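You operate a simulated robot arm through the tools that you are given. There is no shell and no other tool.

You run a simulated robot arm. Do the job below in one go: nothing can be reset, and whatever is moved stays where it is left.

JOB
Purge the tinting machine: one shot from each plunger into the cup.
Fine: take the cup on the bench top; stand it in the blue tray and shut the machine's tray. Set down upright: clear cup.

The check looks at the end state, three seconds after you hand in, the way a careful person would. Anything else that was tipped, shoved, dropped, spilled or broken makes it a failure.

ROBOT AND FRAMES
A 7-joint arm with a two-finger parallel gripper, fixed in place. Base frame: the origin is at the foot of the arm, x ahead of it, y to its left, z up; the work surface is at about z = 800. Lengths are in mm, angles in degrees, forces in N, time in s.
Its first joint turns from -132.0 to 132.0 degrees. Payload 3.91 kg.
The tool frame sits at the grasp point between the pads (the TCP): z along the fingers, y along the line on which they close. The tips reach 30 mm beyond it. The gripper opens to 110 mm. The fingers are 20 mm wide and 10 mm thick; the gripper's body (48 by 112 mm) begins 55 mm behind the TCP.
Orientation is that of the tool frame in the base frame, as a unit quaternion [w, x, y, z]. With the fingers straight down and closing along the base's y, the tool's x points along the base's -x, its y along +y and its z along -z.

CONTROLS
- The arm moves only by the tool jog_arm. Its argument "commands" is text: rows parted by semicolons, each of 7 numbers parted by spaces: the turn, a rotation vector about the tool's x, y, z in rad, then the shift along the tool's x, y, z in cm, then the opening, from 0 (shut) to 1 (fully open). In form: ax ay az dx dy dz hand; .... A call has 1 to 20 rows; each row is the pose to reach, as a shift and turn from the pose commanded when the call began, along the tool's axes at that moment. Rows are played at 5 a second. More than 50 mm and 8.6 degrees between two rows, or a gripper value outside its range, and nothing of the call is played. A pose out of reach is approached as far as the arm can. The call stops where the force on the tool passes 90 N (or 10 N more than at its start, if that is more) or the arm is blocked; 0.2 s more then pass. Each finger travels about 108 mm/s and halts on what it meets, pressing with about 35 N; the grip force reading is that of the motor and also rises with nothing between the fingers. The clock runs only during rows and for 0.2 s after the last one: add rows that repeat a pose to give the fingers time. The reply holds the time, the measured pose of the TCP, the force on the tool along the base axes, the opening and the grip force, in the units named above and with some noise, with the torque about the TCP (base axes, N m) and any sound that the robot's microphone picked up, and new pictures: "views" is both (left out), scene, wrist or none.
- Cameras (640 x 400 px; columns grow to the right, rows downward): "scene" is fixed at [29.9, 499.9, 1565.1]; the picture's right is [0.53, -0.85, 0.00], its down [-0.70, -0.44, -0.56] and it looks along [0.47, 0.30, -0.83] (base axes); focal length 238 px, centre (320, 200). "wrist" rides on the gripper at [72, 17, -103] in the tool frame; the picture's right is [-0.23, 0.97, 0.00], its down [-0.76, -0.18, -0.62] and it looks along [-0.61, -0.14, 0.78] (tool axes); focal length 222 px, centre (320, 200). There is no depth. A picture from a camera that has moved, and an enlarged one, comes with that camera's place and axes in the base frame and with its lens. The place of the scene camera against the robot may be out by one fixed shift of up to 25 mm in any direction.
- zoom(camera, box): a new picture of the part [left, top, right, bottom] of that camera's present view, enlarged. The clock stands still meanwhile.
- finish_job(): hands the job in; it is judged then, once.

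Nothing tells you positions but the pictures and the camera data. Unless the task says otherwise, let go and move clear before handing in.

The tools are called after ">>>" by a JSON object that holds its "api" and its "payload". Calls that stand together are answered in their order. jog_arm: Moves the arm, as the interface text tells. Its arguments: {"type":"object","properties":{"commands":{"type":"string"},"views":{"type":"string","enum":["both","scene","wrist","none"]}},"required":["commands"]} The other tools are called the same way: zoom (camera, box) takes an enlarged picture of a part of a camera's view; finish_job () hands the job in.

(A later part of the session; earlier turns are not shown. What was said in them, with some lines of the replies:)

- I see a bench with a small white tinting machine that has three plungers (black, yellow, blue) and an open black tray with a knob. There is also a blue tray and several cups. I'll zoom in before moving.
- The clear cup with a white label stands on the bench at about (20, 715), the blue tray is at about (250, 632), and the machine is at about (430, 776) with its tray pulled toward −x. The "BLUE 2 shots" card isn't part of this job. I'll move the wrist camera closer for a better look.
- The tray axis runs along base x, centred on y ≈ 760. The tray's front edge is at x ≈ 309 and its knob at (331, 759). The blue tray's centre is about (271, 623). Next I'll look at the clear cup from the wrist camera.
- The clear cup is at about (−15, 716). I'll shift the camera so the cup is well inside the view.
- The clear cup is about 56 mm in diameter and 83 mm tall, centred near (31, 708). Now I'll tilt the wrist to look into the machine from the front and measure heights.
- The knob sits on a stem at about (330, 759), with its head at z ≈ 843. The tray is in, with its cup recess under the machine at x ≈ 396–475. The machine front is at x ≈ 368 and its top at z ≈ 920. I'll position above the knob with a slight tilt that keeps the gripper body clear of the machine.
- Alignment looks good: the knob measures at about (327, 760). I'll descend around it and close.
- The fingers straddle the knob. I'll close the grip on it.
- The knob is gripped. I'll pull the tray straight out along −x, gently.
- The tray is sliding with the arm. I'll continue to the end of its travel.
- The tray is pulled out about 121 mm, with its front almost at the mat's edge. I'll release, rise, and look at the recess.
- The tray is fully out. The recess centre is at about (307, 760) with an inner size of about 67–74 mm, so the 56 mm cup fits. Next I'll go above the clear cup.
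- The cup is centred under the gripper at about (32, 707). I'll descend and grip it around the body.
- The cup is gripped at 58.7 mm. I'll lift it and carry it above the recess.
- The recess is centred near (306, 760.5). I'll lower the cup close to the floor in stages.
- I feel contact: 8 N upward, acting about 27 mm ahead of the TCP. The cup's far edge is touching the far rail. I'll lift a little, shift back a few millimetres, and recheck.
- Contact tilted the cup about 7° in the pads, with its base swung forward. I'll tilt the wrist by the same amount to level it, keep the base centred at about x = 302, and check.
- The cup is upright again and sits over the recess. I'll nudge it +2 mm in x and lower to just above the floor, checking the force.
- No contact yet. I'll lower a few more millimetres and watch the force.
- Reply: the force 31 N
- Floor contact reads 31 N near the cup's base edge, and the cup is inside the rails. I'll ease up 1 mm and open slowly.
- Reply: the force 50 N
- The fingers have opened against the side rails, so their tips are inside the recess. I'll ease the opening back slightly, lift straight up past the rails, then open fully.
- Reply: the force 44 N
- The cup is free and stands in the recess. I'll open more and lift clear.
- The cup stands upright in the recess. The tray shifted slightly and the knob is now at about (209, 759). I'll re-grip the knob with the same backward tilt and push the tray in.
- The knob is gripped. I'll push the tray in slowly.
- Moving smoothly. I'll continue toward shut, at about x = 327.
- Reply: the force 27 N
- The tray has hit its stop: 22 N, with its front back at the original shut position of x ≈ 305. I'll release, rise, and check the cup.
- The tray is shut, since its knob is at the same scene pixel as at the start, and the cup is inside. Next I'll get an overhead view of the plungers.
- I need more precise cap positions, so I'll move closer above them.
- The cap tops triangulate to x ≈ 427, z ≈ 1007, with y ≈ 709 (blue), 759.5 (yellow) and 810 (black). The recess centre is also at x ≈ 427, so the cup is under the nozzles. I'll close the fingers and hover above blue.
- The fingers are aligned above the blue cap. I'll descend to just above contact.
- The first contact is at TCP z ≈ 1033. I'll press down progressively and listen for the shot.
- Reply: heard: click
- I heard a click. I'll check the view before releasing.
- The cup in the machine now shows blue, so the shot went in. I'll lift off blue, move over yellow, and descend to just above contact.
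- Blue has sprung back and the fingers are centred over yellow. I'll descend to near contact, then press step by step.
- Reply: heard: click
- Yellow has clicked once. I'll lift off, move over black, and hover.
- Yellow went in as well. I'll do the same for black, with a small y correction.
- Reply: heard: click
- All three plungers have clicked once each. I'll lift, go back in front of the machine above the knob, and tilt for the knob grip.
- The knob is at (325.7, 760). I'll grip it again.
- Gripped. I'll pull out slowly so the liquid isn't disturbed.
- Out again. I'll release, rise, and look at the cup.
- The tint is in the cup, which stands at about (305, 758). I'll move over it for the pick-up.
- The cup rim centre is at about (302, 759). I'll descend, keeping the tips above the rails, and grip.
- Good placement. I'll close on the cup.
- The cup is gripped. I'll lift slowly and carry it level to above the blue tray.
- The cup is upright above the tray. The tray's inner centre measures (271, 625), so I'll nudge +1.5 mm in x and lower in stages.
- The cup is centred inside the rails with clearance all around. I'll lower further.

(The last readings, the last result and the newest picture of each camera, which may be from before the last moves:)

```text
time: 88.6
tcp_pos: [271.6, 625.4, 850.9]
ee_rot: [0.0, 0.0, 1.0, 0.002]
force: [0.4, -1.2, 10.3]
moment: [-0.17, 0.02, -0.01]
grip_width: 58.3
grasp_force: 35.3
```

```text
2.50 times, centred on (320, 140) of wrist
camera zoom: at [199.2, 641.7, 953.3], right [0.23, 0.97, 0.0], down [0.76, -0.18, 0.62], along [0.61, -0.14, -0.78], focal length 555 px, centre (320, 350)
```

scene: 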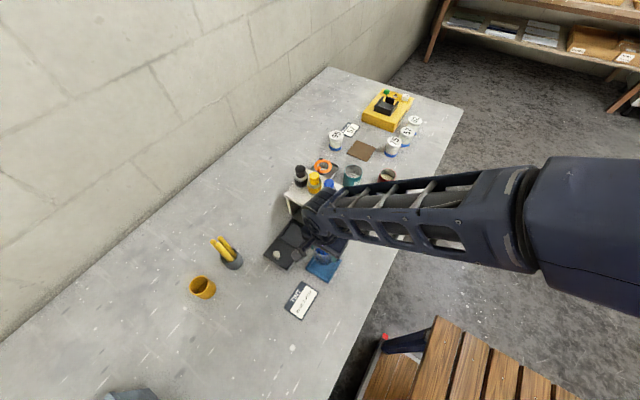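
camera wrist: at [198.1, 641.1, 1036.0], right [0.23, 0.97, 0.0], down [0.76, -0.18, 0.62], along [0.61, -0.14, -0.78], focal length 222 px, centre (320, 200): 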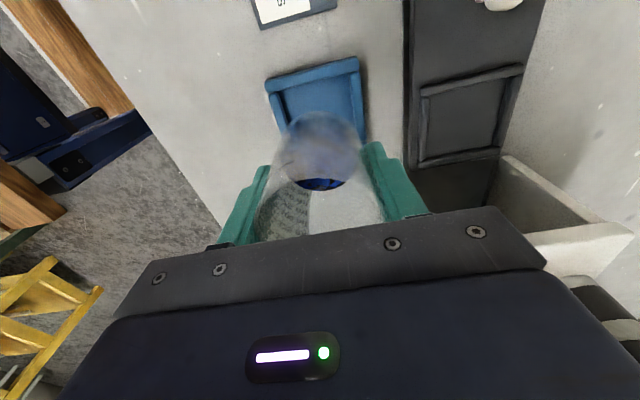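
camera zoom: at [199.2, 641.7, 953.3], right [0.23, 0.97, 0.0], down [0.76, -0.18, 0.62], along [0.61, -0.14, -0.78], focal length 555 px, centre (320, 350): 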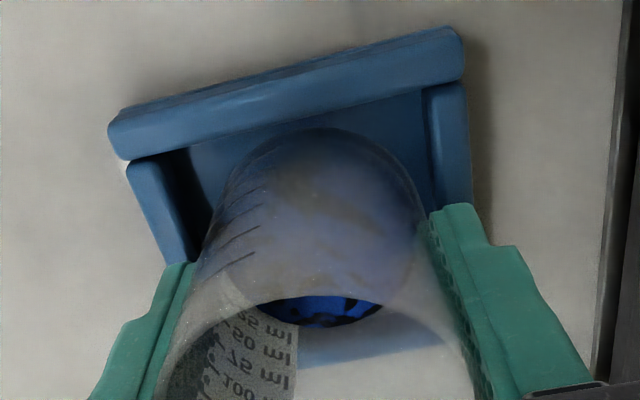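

The cup's base is on the tray floor (10 N). I'll release gently.

>>> {"api": "jog_arm", "payload": {"commands": "0 0 0 0 0 -0.05 0.45; 0 0 0 0 0 -0.05 0.53; 0 0 0 0 0 -0.05 0.57; 0 0 0 0 0 -0.05 0.62; 0 0 0 0 0 -0.05 0.68; 0 0 0 0 0 -0.05 0.68", "views": "none"}}

>>> {"api": "zoom", "payload": {"camera": "wrist", "box": [200, 60, 440, 220]}}

>>> {"api": "zoom", "payload": {"camera": "scene", "box": [290, 220, 350, 280]}}

```text
time: 90.0
tcp_pos: [272.1, 624.8, 850.3]
ee_rot: [0.0, 0.0, 1.0, 0.001]
force: [-1.0, -0.4, -0.5]
moment: [0.02, 0.02, 0.0]
grip_width: 74.6
grasp_force: 0.1
```

```text
2.50 times, centred on (320, 140) of wrist
camera zoom: at [199.3, 641.8, 953.3], right [0.23, 0.97, 0.0], down [0.76, -0.18, 0.62], along [0.61, -0.14, -0.78], focal length 555 px, centre (320, 350)
```

zoom: 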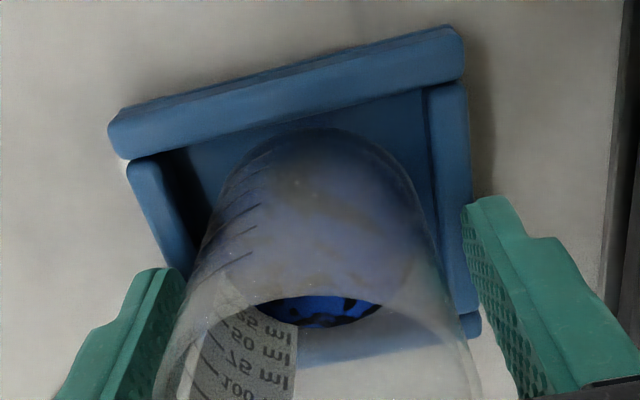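

```text
6.67 times, centred on (320, 250) of scene
camera zoom: at [29.9, 499.9, 1565.1], right [0.53, -0.85, 0.0], down [-0.7, -0.44, -0.56], along [0.47, 0.3, -0.83], focal length 1586 px, centre (320, -133)
```

zoom: 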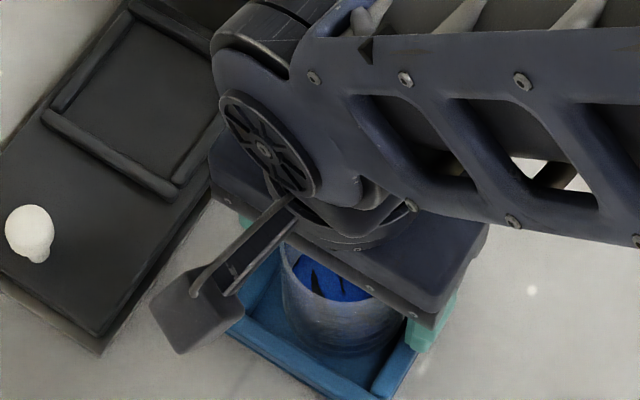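

The cup stands upright in the blue tray. I'll lift clear and head back to the knob.

>>> {"api": "jog_arm", "payload": {"commands": "0 0 0 0 0 0 0.8; 0 0 0 0 0 0 0.85; 0 0 0 0 0 -2 0.85; 0 0 0 0 0 -5 0.85; 0 0 0 0 0 -9 0.85; 0 0 0 0 0 -13 0.85; 0 0 0 0 0 -15 0.85; 0 0 0 1.6 3.4 -15 0.85; 0 -0.06 0 3.2 6.8 -14 0.7; 0 -0.12 0 4.8 10 -12.5 0.5; 0 -0.19 0 6.6 13.5 -11 0.5; 0 -0.25 0 6.6 13.5 -8 0.5; 0 -0.25 0 6.6 13.5 -8 0.5; 0 -0.25 0 6.6 13.5 -8 0.5"}}

>>> {"api": "zoom", "payload": {"camera": "wrist", "box": [200, 20, 440, 220]}}

>>> {"api": "zoom", "payload": {"camera": "wrist", "box": [110, 90, 310, 250]}}

```text
time: 93.0
tcp_pos: [204.9, 760.8, 931.4]
ee_rot: [0.125, 0.0, 0.992, 0.001]
force: [-0.3, 0.2, 0.5]
moment: [0.0, -0.02, 0.01]
grip_width: 55.0
grasp_force: 0.1
camera wrist: at [110.5, 776.9, 1012.6], right [0.22, 0.97, 0.06], down [0.58, -0.18, 0.79], along [0.78, -0.14, -0.61], focal length 222 px, centre (320, 200)
```

scene: 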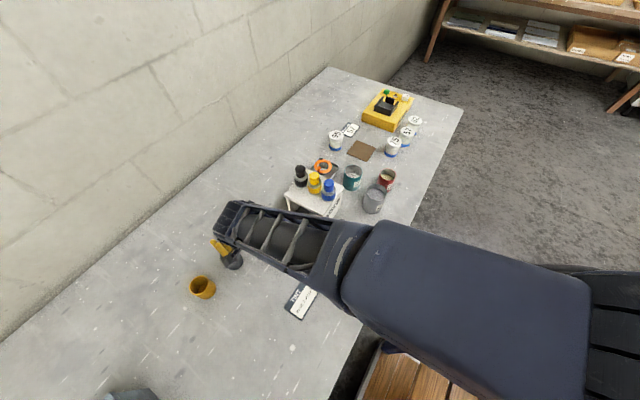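
wrist: 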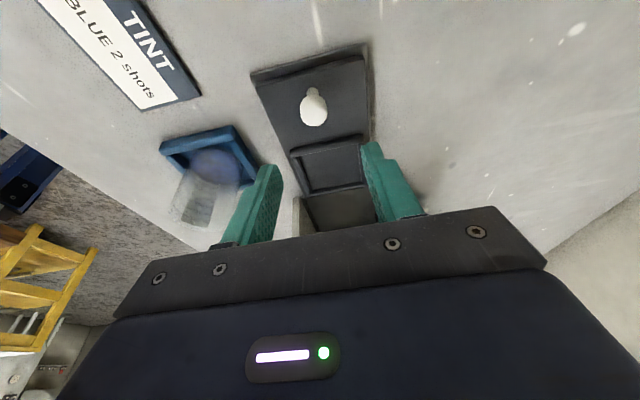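

```text
2.00 times, centred on (320, 120) of wrist
camera zoom: at [110.5, 776.9, 1012.6], right [0.22, 0.97, 0.06], down [0.58, -0.18, 0.79], along [0.78, -0.14, -0.61], focal length 444 px, centre (320, 360)
```

zoom: 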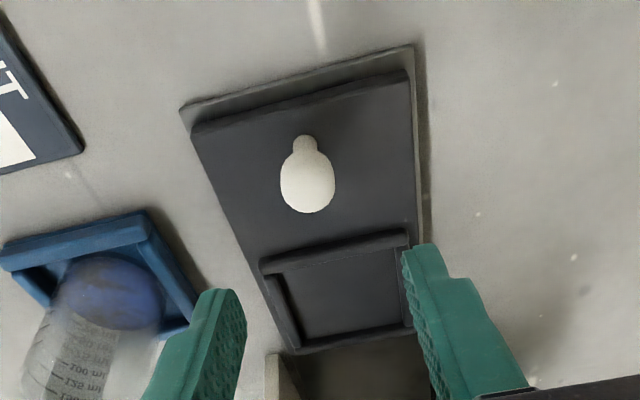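

```text
2.50 times, centred on (210, 170) of wrist
camera zoom: at [110.5, 776.9, 1012.6], right [0.22, 0.97, 0.06], down [0.58, -0.18, 0.79], along [0.78, -0.14, -0.61], focal length 555 px, centre (595, 275)
```

zoom: 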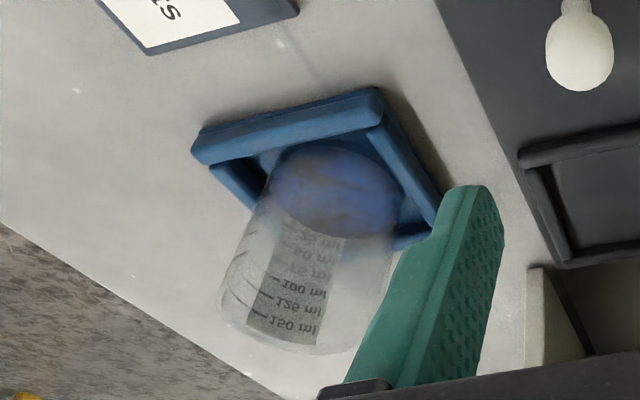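

The cup is upright in the blue tray. I'll grip the knob at (208, 760) to shut the empty tray.

>>> {"api": "jog_arm", "payload": {"commands": "0 0 0 0.6 -0.05 2.5 0.5; 0 0 0 1.2 -0.08 5 0.5; 0 0 0 1.6 -0.08 6.6 0.5; 0 0 0 1.88 -0.08 7.7 0.5; 0 0 0 1.88 -0.08 7.7 0.3; 0 0 0 1.88 -0.08 7.7 0.1; 0 0 0 1.88 -0.08 7.7 0; 0 0 0 1.88 -0.08 7.7 0", "views": "wrist"}}

```text
time: 94.8
tcp_pos: [205.2, 760.1, 851.5]
ee_rot: [0.124, 0.0, 0.992, 0.001]
force: [0.0, 12.0, -4.8]
moment: [0.1, 0.1, 0.01]
grip_width: 21.5
grasp_force: 45.3
camera wrist: at [110.7, 776.3, 933.0], right [0.22, 0.97, 0.06], down [0.58, -0.18, 0.79], along [0.78, -0.14, -0.61], focal length 222 px, centre (320, 200)
```

wrist: 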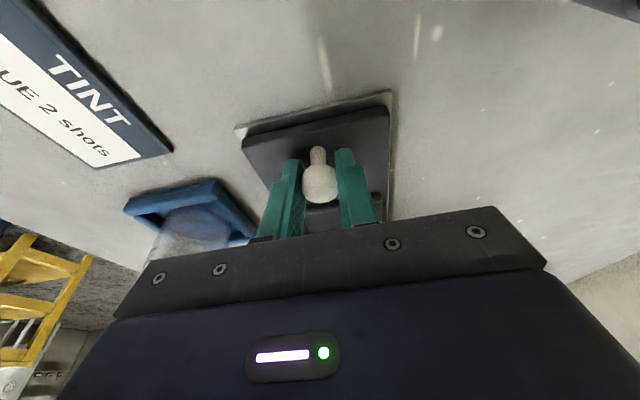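

>>> {"api": "jog_arm", "payload": {"commands": "0 0 0 -0.39 0.05 0.1 0; 0 0 0 -0.97 0.07 0.25 0; 0 0 0 -1.74 0.07 0.44 0; 0 0 0 -2.52 0.07 0.64 0; 0 0 0 -3.3 0.07 0.84 0; 0 0 0 -4.07 0.07 1.04 0; 0 0 0 -4.85 0.07 1.24 0; 0 0 0 -5.43 0.07 1.38 0; 0 0 0 -5.81 0.07 1.48 0; 0 0 0 -5.81 0.07 1.48 0"}}

>>> {"api": "zoom", "payload": {"camera": "wrist", "box": [100, 60, 420, 260]}}

```text
time: 97.0
tcp_pos: [265.3, 760.9, 851.4]
ee_rot: [0.124, 0.001, 0.992, 0.0]
force: [0.6, -8.8, -1.0]
moment: [-0.07, 0.21, -0.08]
grip_width: 21.0
grasp_force: 44.9
camera wrist: at [170.7, 776.5, 933.0], right [0.22, 0.97, 0.06], down [0.58, -0.18, 0.79], along [0.78, -0.14, -0.61], focal length 222 px, centre (320, 200)
```

scene: 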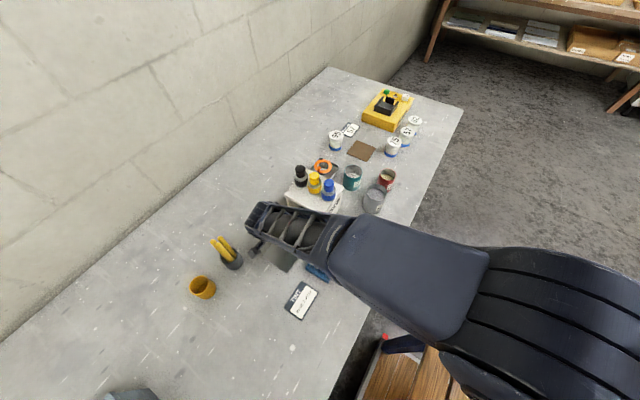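
wrist: 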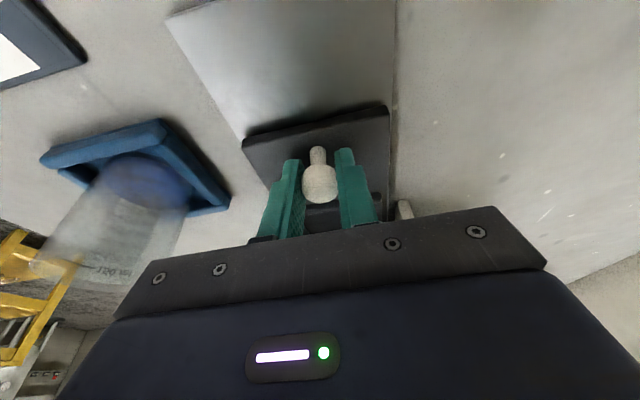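

```text
2.00 times, centred on (260, 160) of wrist
camera zoom: at [170.7, 776.5, 933.0], right [0.22, 0.97, 0.06], down [0.58, -0.18, 0.79], along [0.78, -0.14, -0.61], focal length 444 px, centre (440, 280)
```

zoom: 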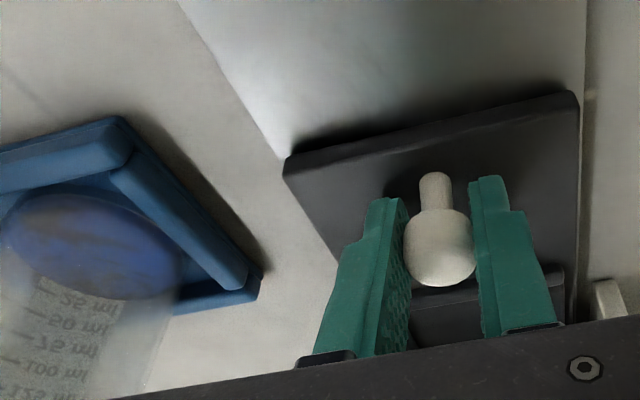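

Clear so far. I'll finish shutting it to the stop.

>>> {"api": "jog_arm", "payload": {"commands": "0 0 0 -0.39 -0.03 0.1 0; 0 0 0 -0.97 -0.03 0.25 0; 0 0 0 -1.74 -0.03 0.44 0; 0 0 0 -2.52 -0.03 0.64 0; 0 0 0 -3.3 -0.03 0.84 0; 0 0 0 -4.07 -0.03 1.04 0; 0 0 0 -4.75 -0.03 1.21 0; 0 0 0 -5.23 -0.03 1.33 0; 0 0 0 -5.52 -0.03 1.41 0; 0 0 0 -5.75 -0.03 1.47 0; 0 0 0 -5.75 -0.03 1.47 0"}}

```text
time: 99.4
tcp_pos: [322.8, 759.8, 852.7]
ee_rot: [0.124, 0.0, 0.992, 0.001]
force: [-16.0, -8.2, -1.0]
moment: [-0.11, 0.22, 0.01]
grip_width: 21.2
grasp_force: 44.6
camera wrist: at [228.5, 776.3, 933.2], right [0.22, 0.97, 0.06], down [0.59, -0.18, 0.79], along [0.78, -0.14, -0.61], focal length 222 px, centre (320, 200)
```

scene: 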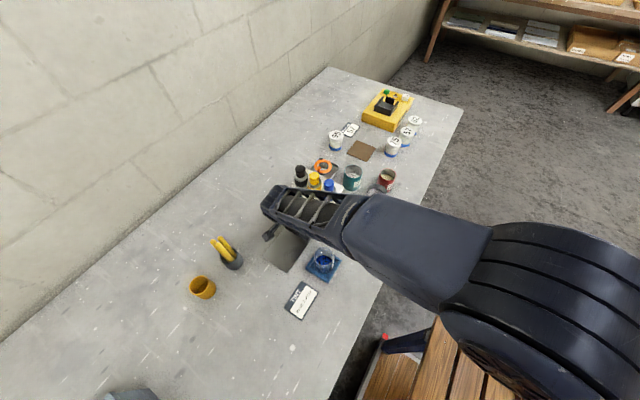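
wrist: 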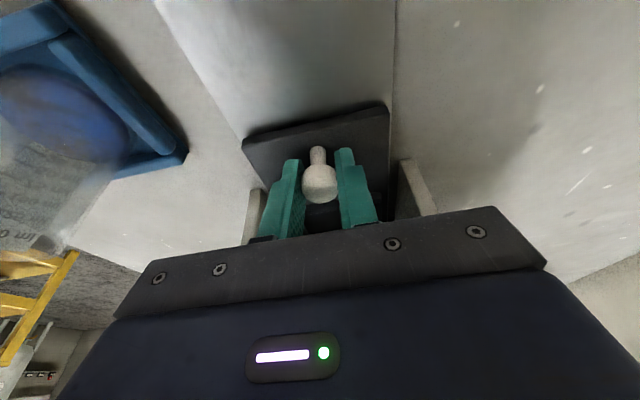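

The tray is at its stop. I'll add a tiny extra push, release, and rise clear.

>>> {"api": "jog_arm", "payload": {"commands": "0 0 0 -0.1 0 0.025 0; 0 0 0 -0.1 0 0.025 0; 0 0 0 0 0 0 0.2; 0 0 0 0 0 0 0.4; 0 0 0 0 0 0 0.5; 0 0 0 0 0 -2 0.5; 0 0 0 0.5 0 -5 0.5; 0 0 0 1 0 -9 0.5; 0 0.06 0 1 0 -13 0.5; 0 0.12 0 1 0 -17 0.5; 0 0.18 0 1 0 -21 0.5; 0 0.25 0 1 0 -25 0.5; 0 0.25 0 1 0 -29 0.5; 0 0.25 0 1 0 -29 0.5"}}

>>> {"api": "zoom", "payload": {"camera": "scene", "box": [270, 150, 370, 250]}}

>>> {"api": "zoom", "payload": {"camera": "scene", "box": [270, 210, 370, 310]}}

>>> {"api": "zoom", "payload": {"camera": "wrist", "box": [160, 0, 480, 200]}}

```text
time: 102.4
tcp_pos: [243.6, 759.5, 1130.6]
ee_rot: [0.0, 0.001, 1.0, 0.0]
force: [0.2, -0.2, -0.7]
moment: [-0.02, -0.02, 0.0]
grip_width: 55.0
grasp_force: 0.1
camera wrist: at [172.0, 775.8, 1232.9], right [0.23, 0.97, 0.0], down [0.76, -0.18, 0.62], along [0.61, -0.14, -0.78], focal length 222 px, centre (320, 200)
```

scene: 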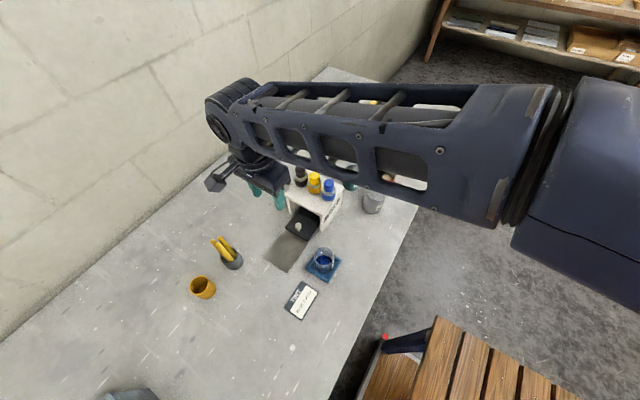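
wrist: 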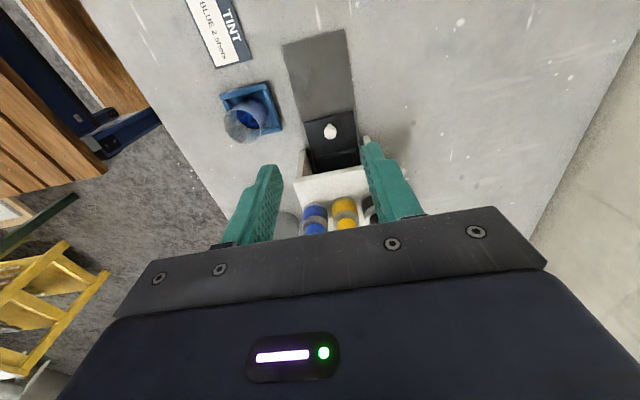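

```text
4.00 times, centred on (320, 200) of scene
camera zoom: at [29.9, 499.9, 1565.1], right [0.53, -0.85, 0.0], down [-0.7, -0.44, -0.56], along [0.47, 0.3, -0.83], focal length 952 px, centre (320, 200)
```

zoom: 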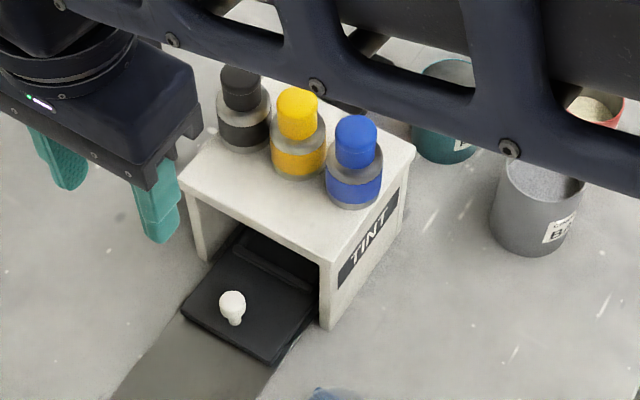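

```text
4.00 times, centred on (320, 260) of scene
camera zoom: at [29.9, 499.9, 1565.1], right [0.53, -0.85, 0.0], down [-0.7, -0.44, -0.56], along [0.47, 0.3, -0.83], focal length 952 px, centre (320, -40)
```

zoom: 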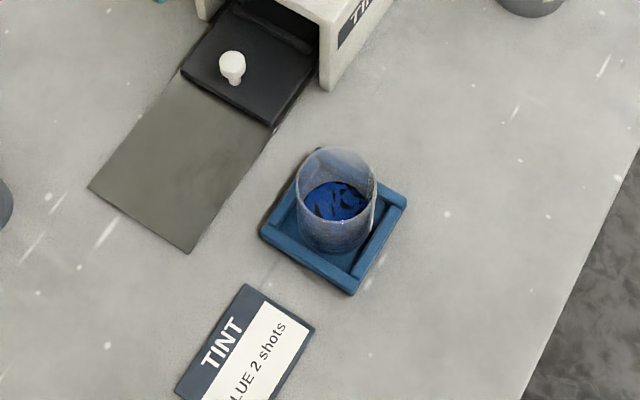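

```text
2.00 times, centred on (320, 100) of wrist
camera zoom: at [172.0, 775.8, 1232.9], right [0.23, 0.97, 0.0], down [0.76, -0.18, 0.62], along [0.61, -0.14, -0.78], focal length 444 px, centre (320, 400)
```

zoom: 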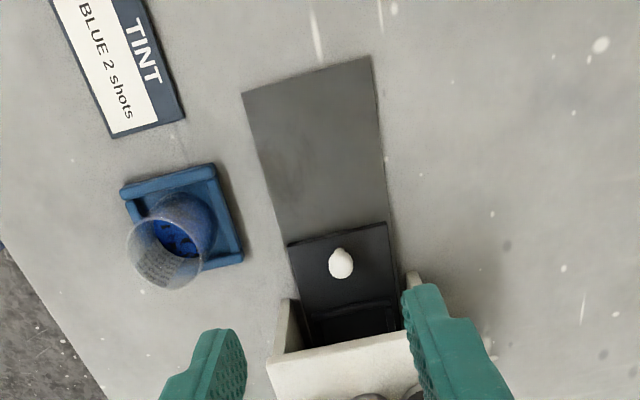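

The clear cup stands upright in the blue tray with the tint in it, and the machine's tray is back at its shut position. Each plunger clicked once, nothing else has moved, and the arm is clear, so I'm handing in.

>>> {"api": "finish_job", "payload": {}}

```text
The job is handed in.
```

The purge is done. The clear cup stands upright in the blue tray with the tint in it, the machine's tray is shut, and I've handed the job in.

- **Shots:** I pressed blue, yellow and black once each and heard one click per press. I saw blue and then yellow appear in the cup. Black shows in the final pictures, but no yellow shows on the surface there.
- **Cup placement:** On the first try at standing the cup in the machine's tray, its edge touched a rail and it tilted slightly in the gripper. It was empty then; I levelled it, and it was upright when I set it down.
- **Machine tray:** I pushed it in to its stop, and the knob is back where it was at the start.
- **Everything else:** I saw nothing else tipped, moved or spilled. I didn't act on the "BLUE 2 shots" card because it wasn't part of this job.
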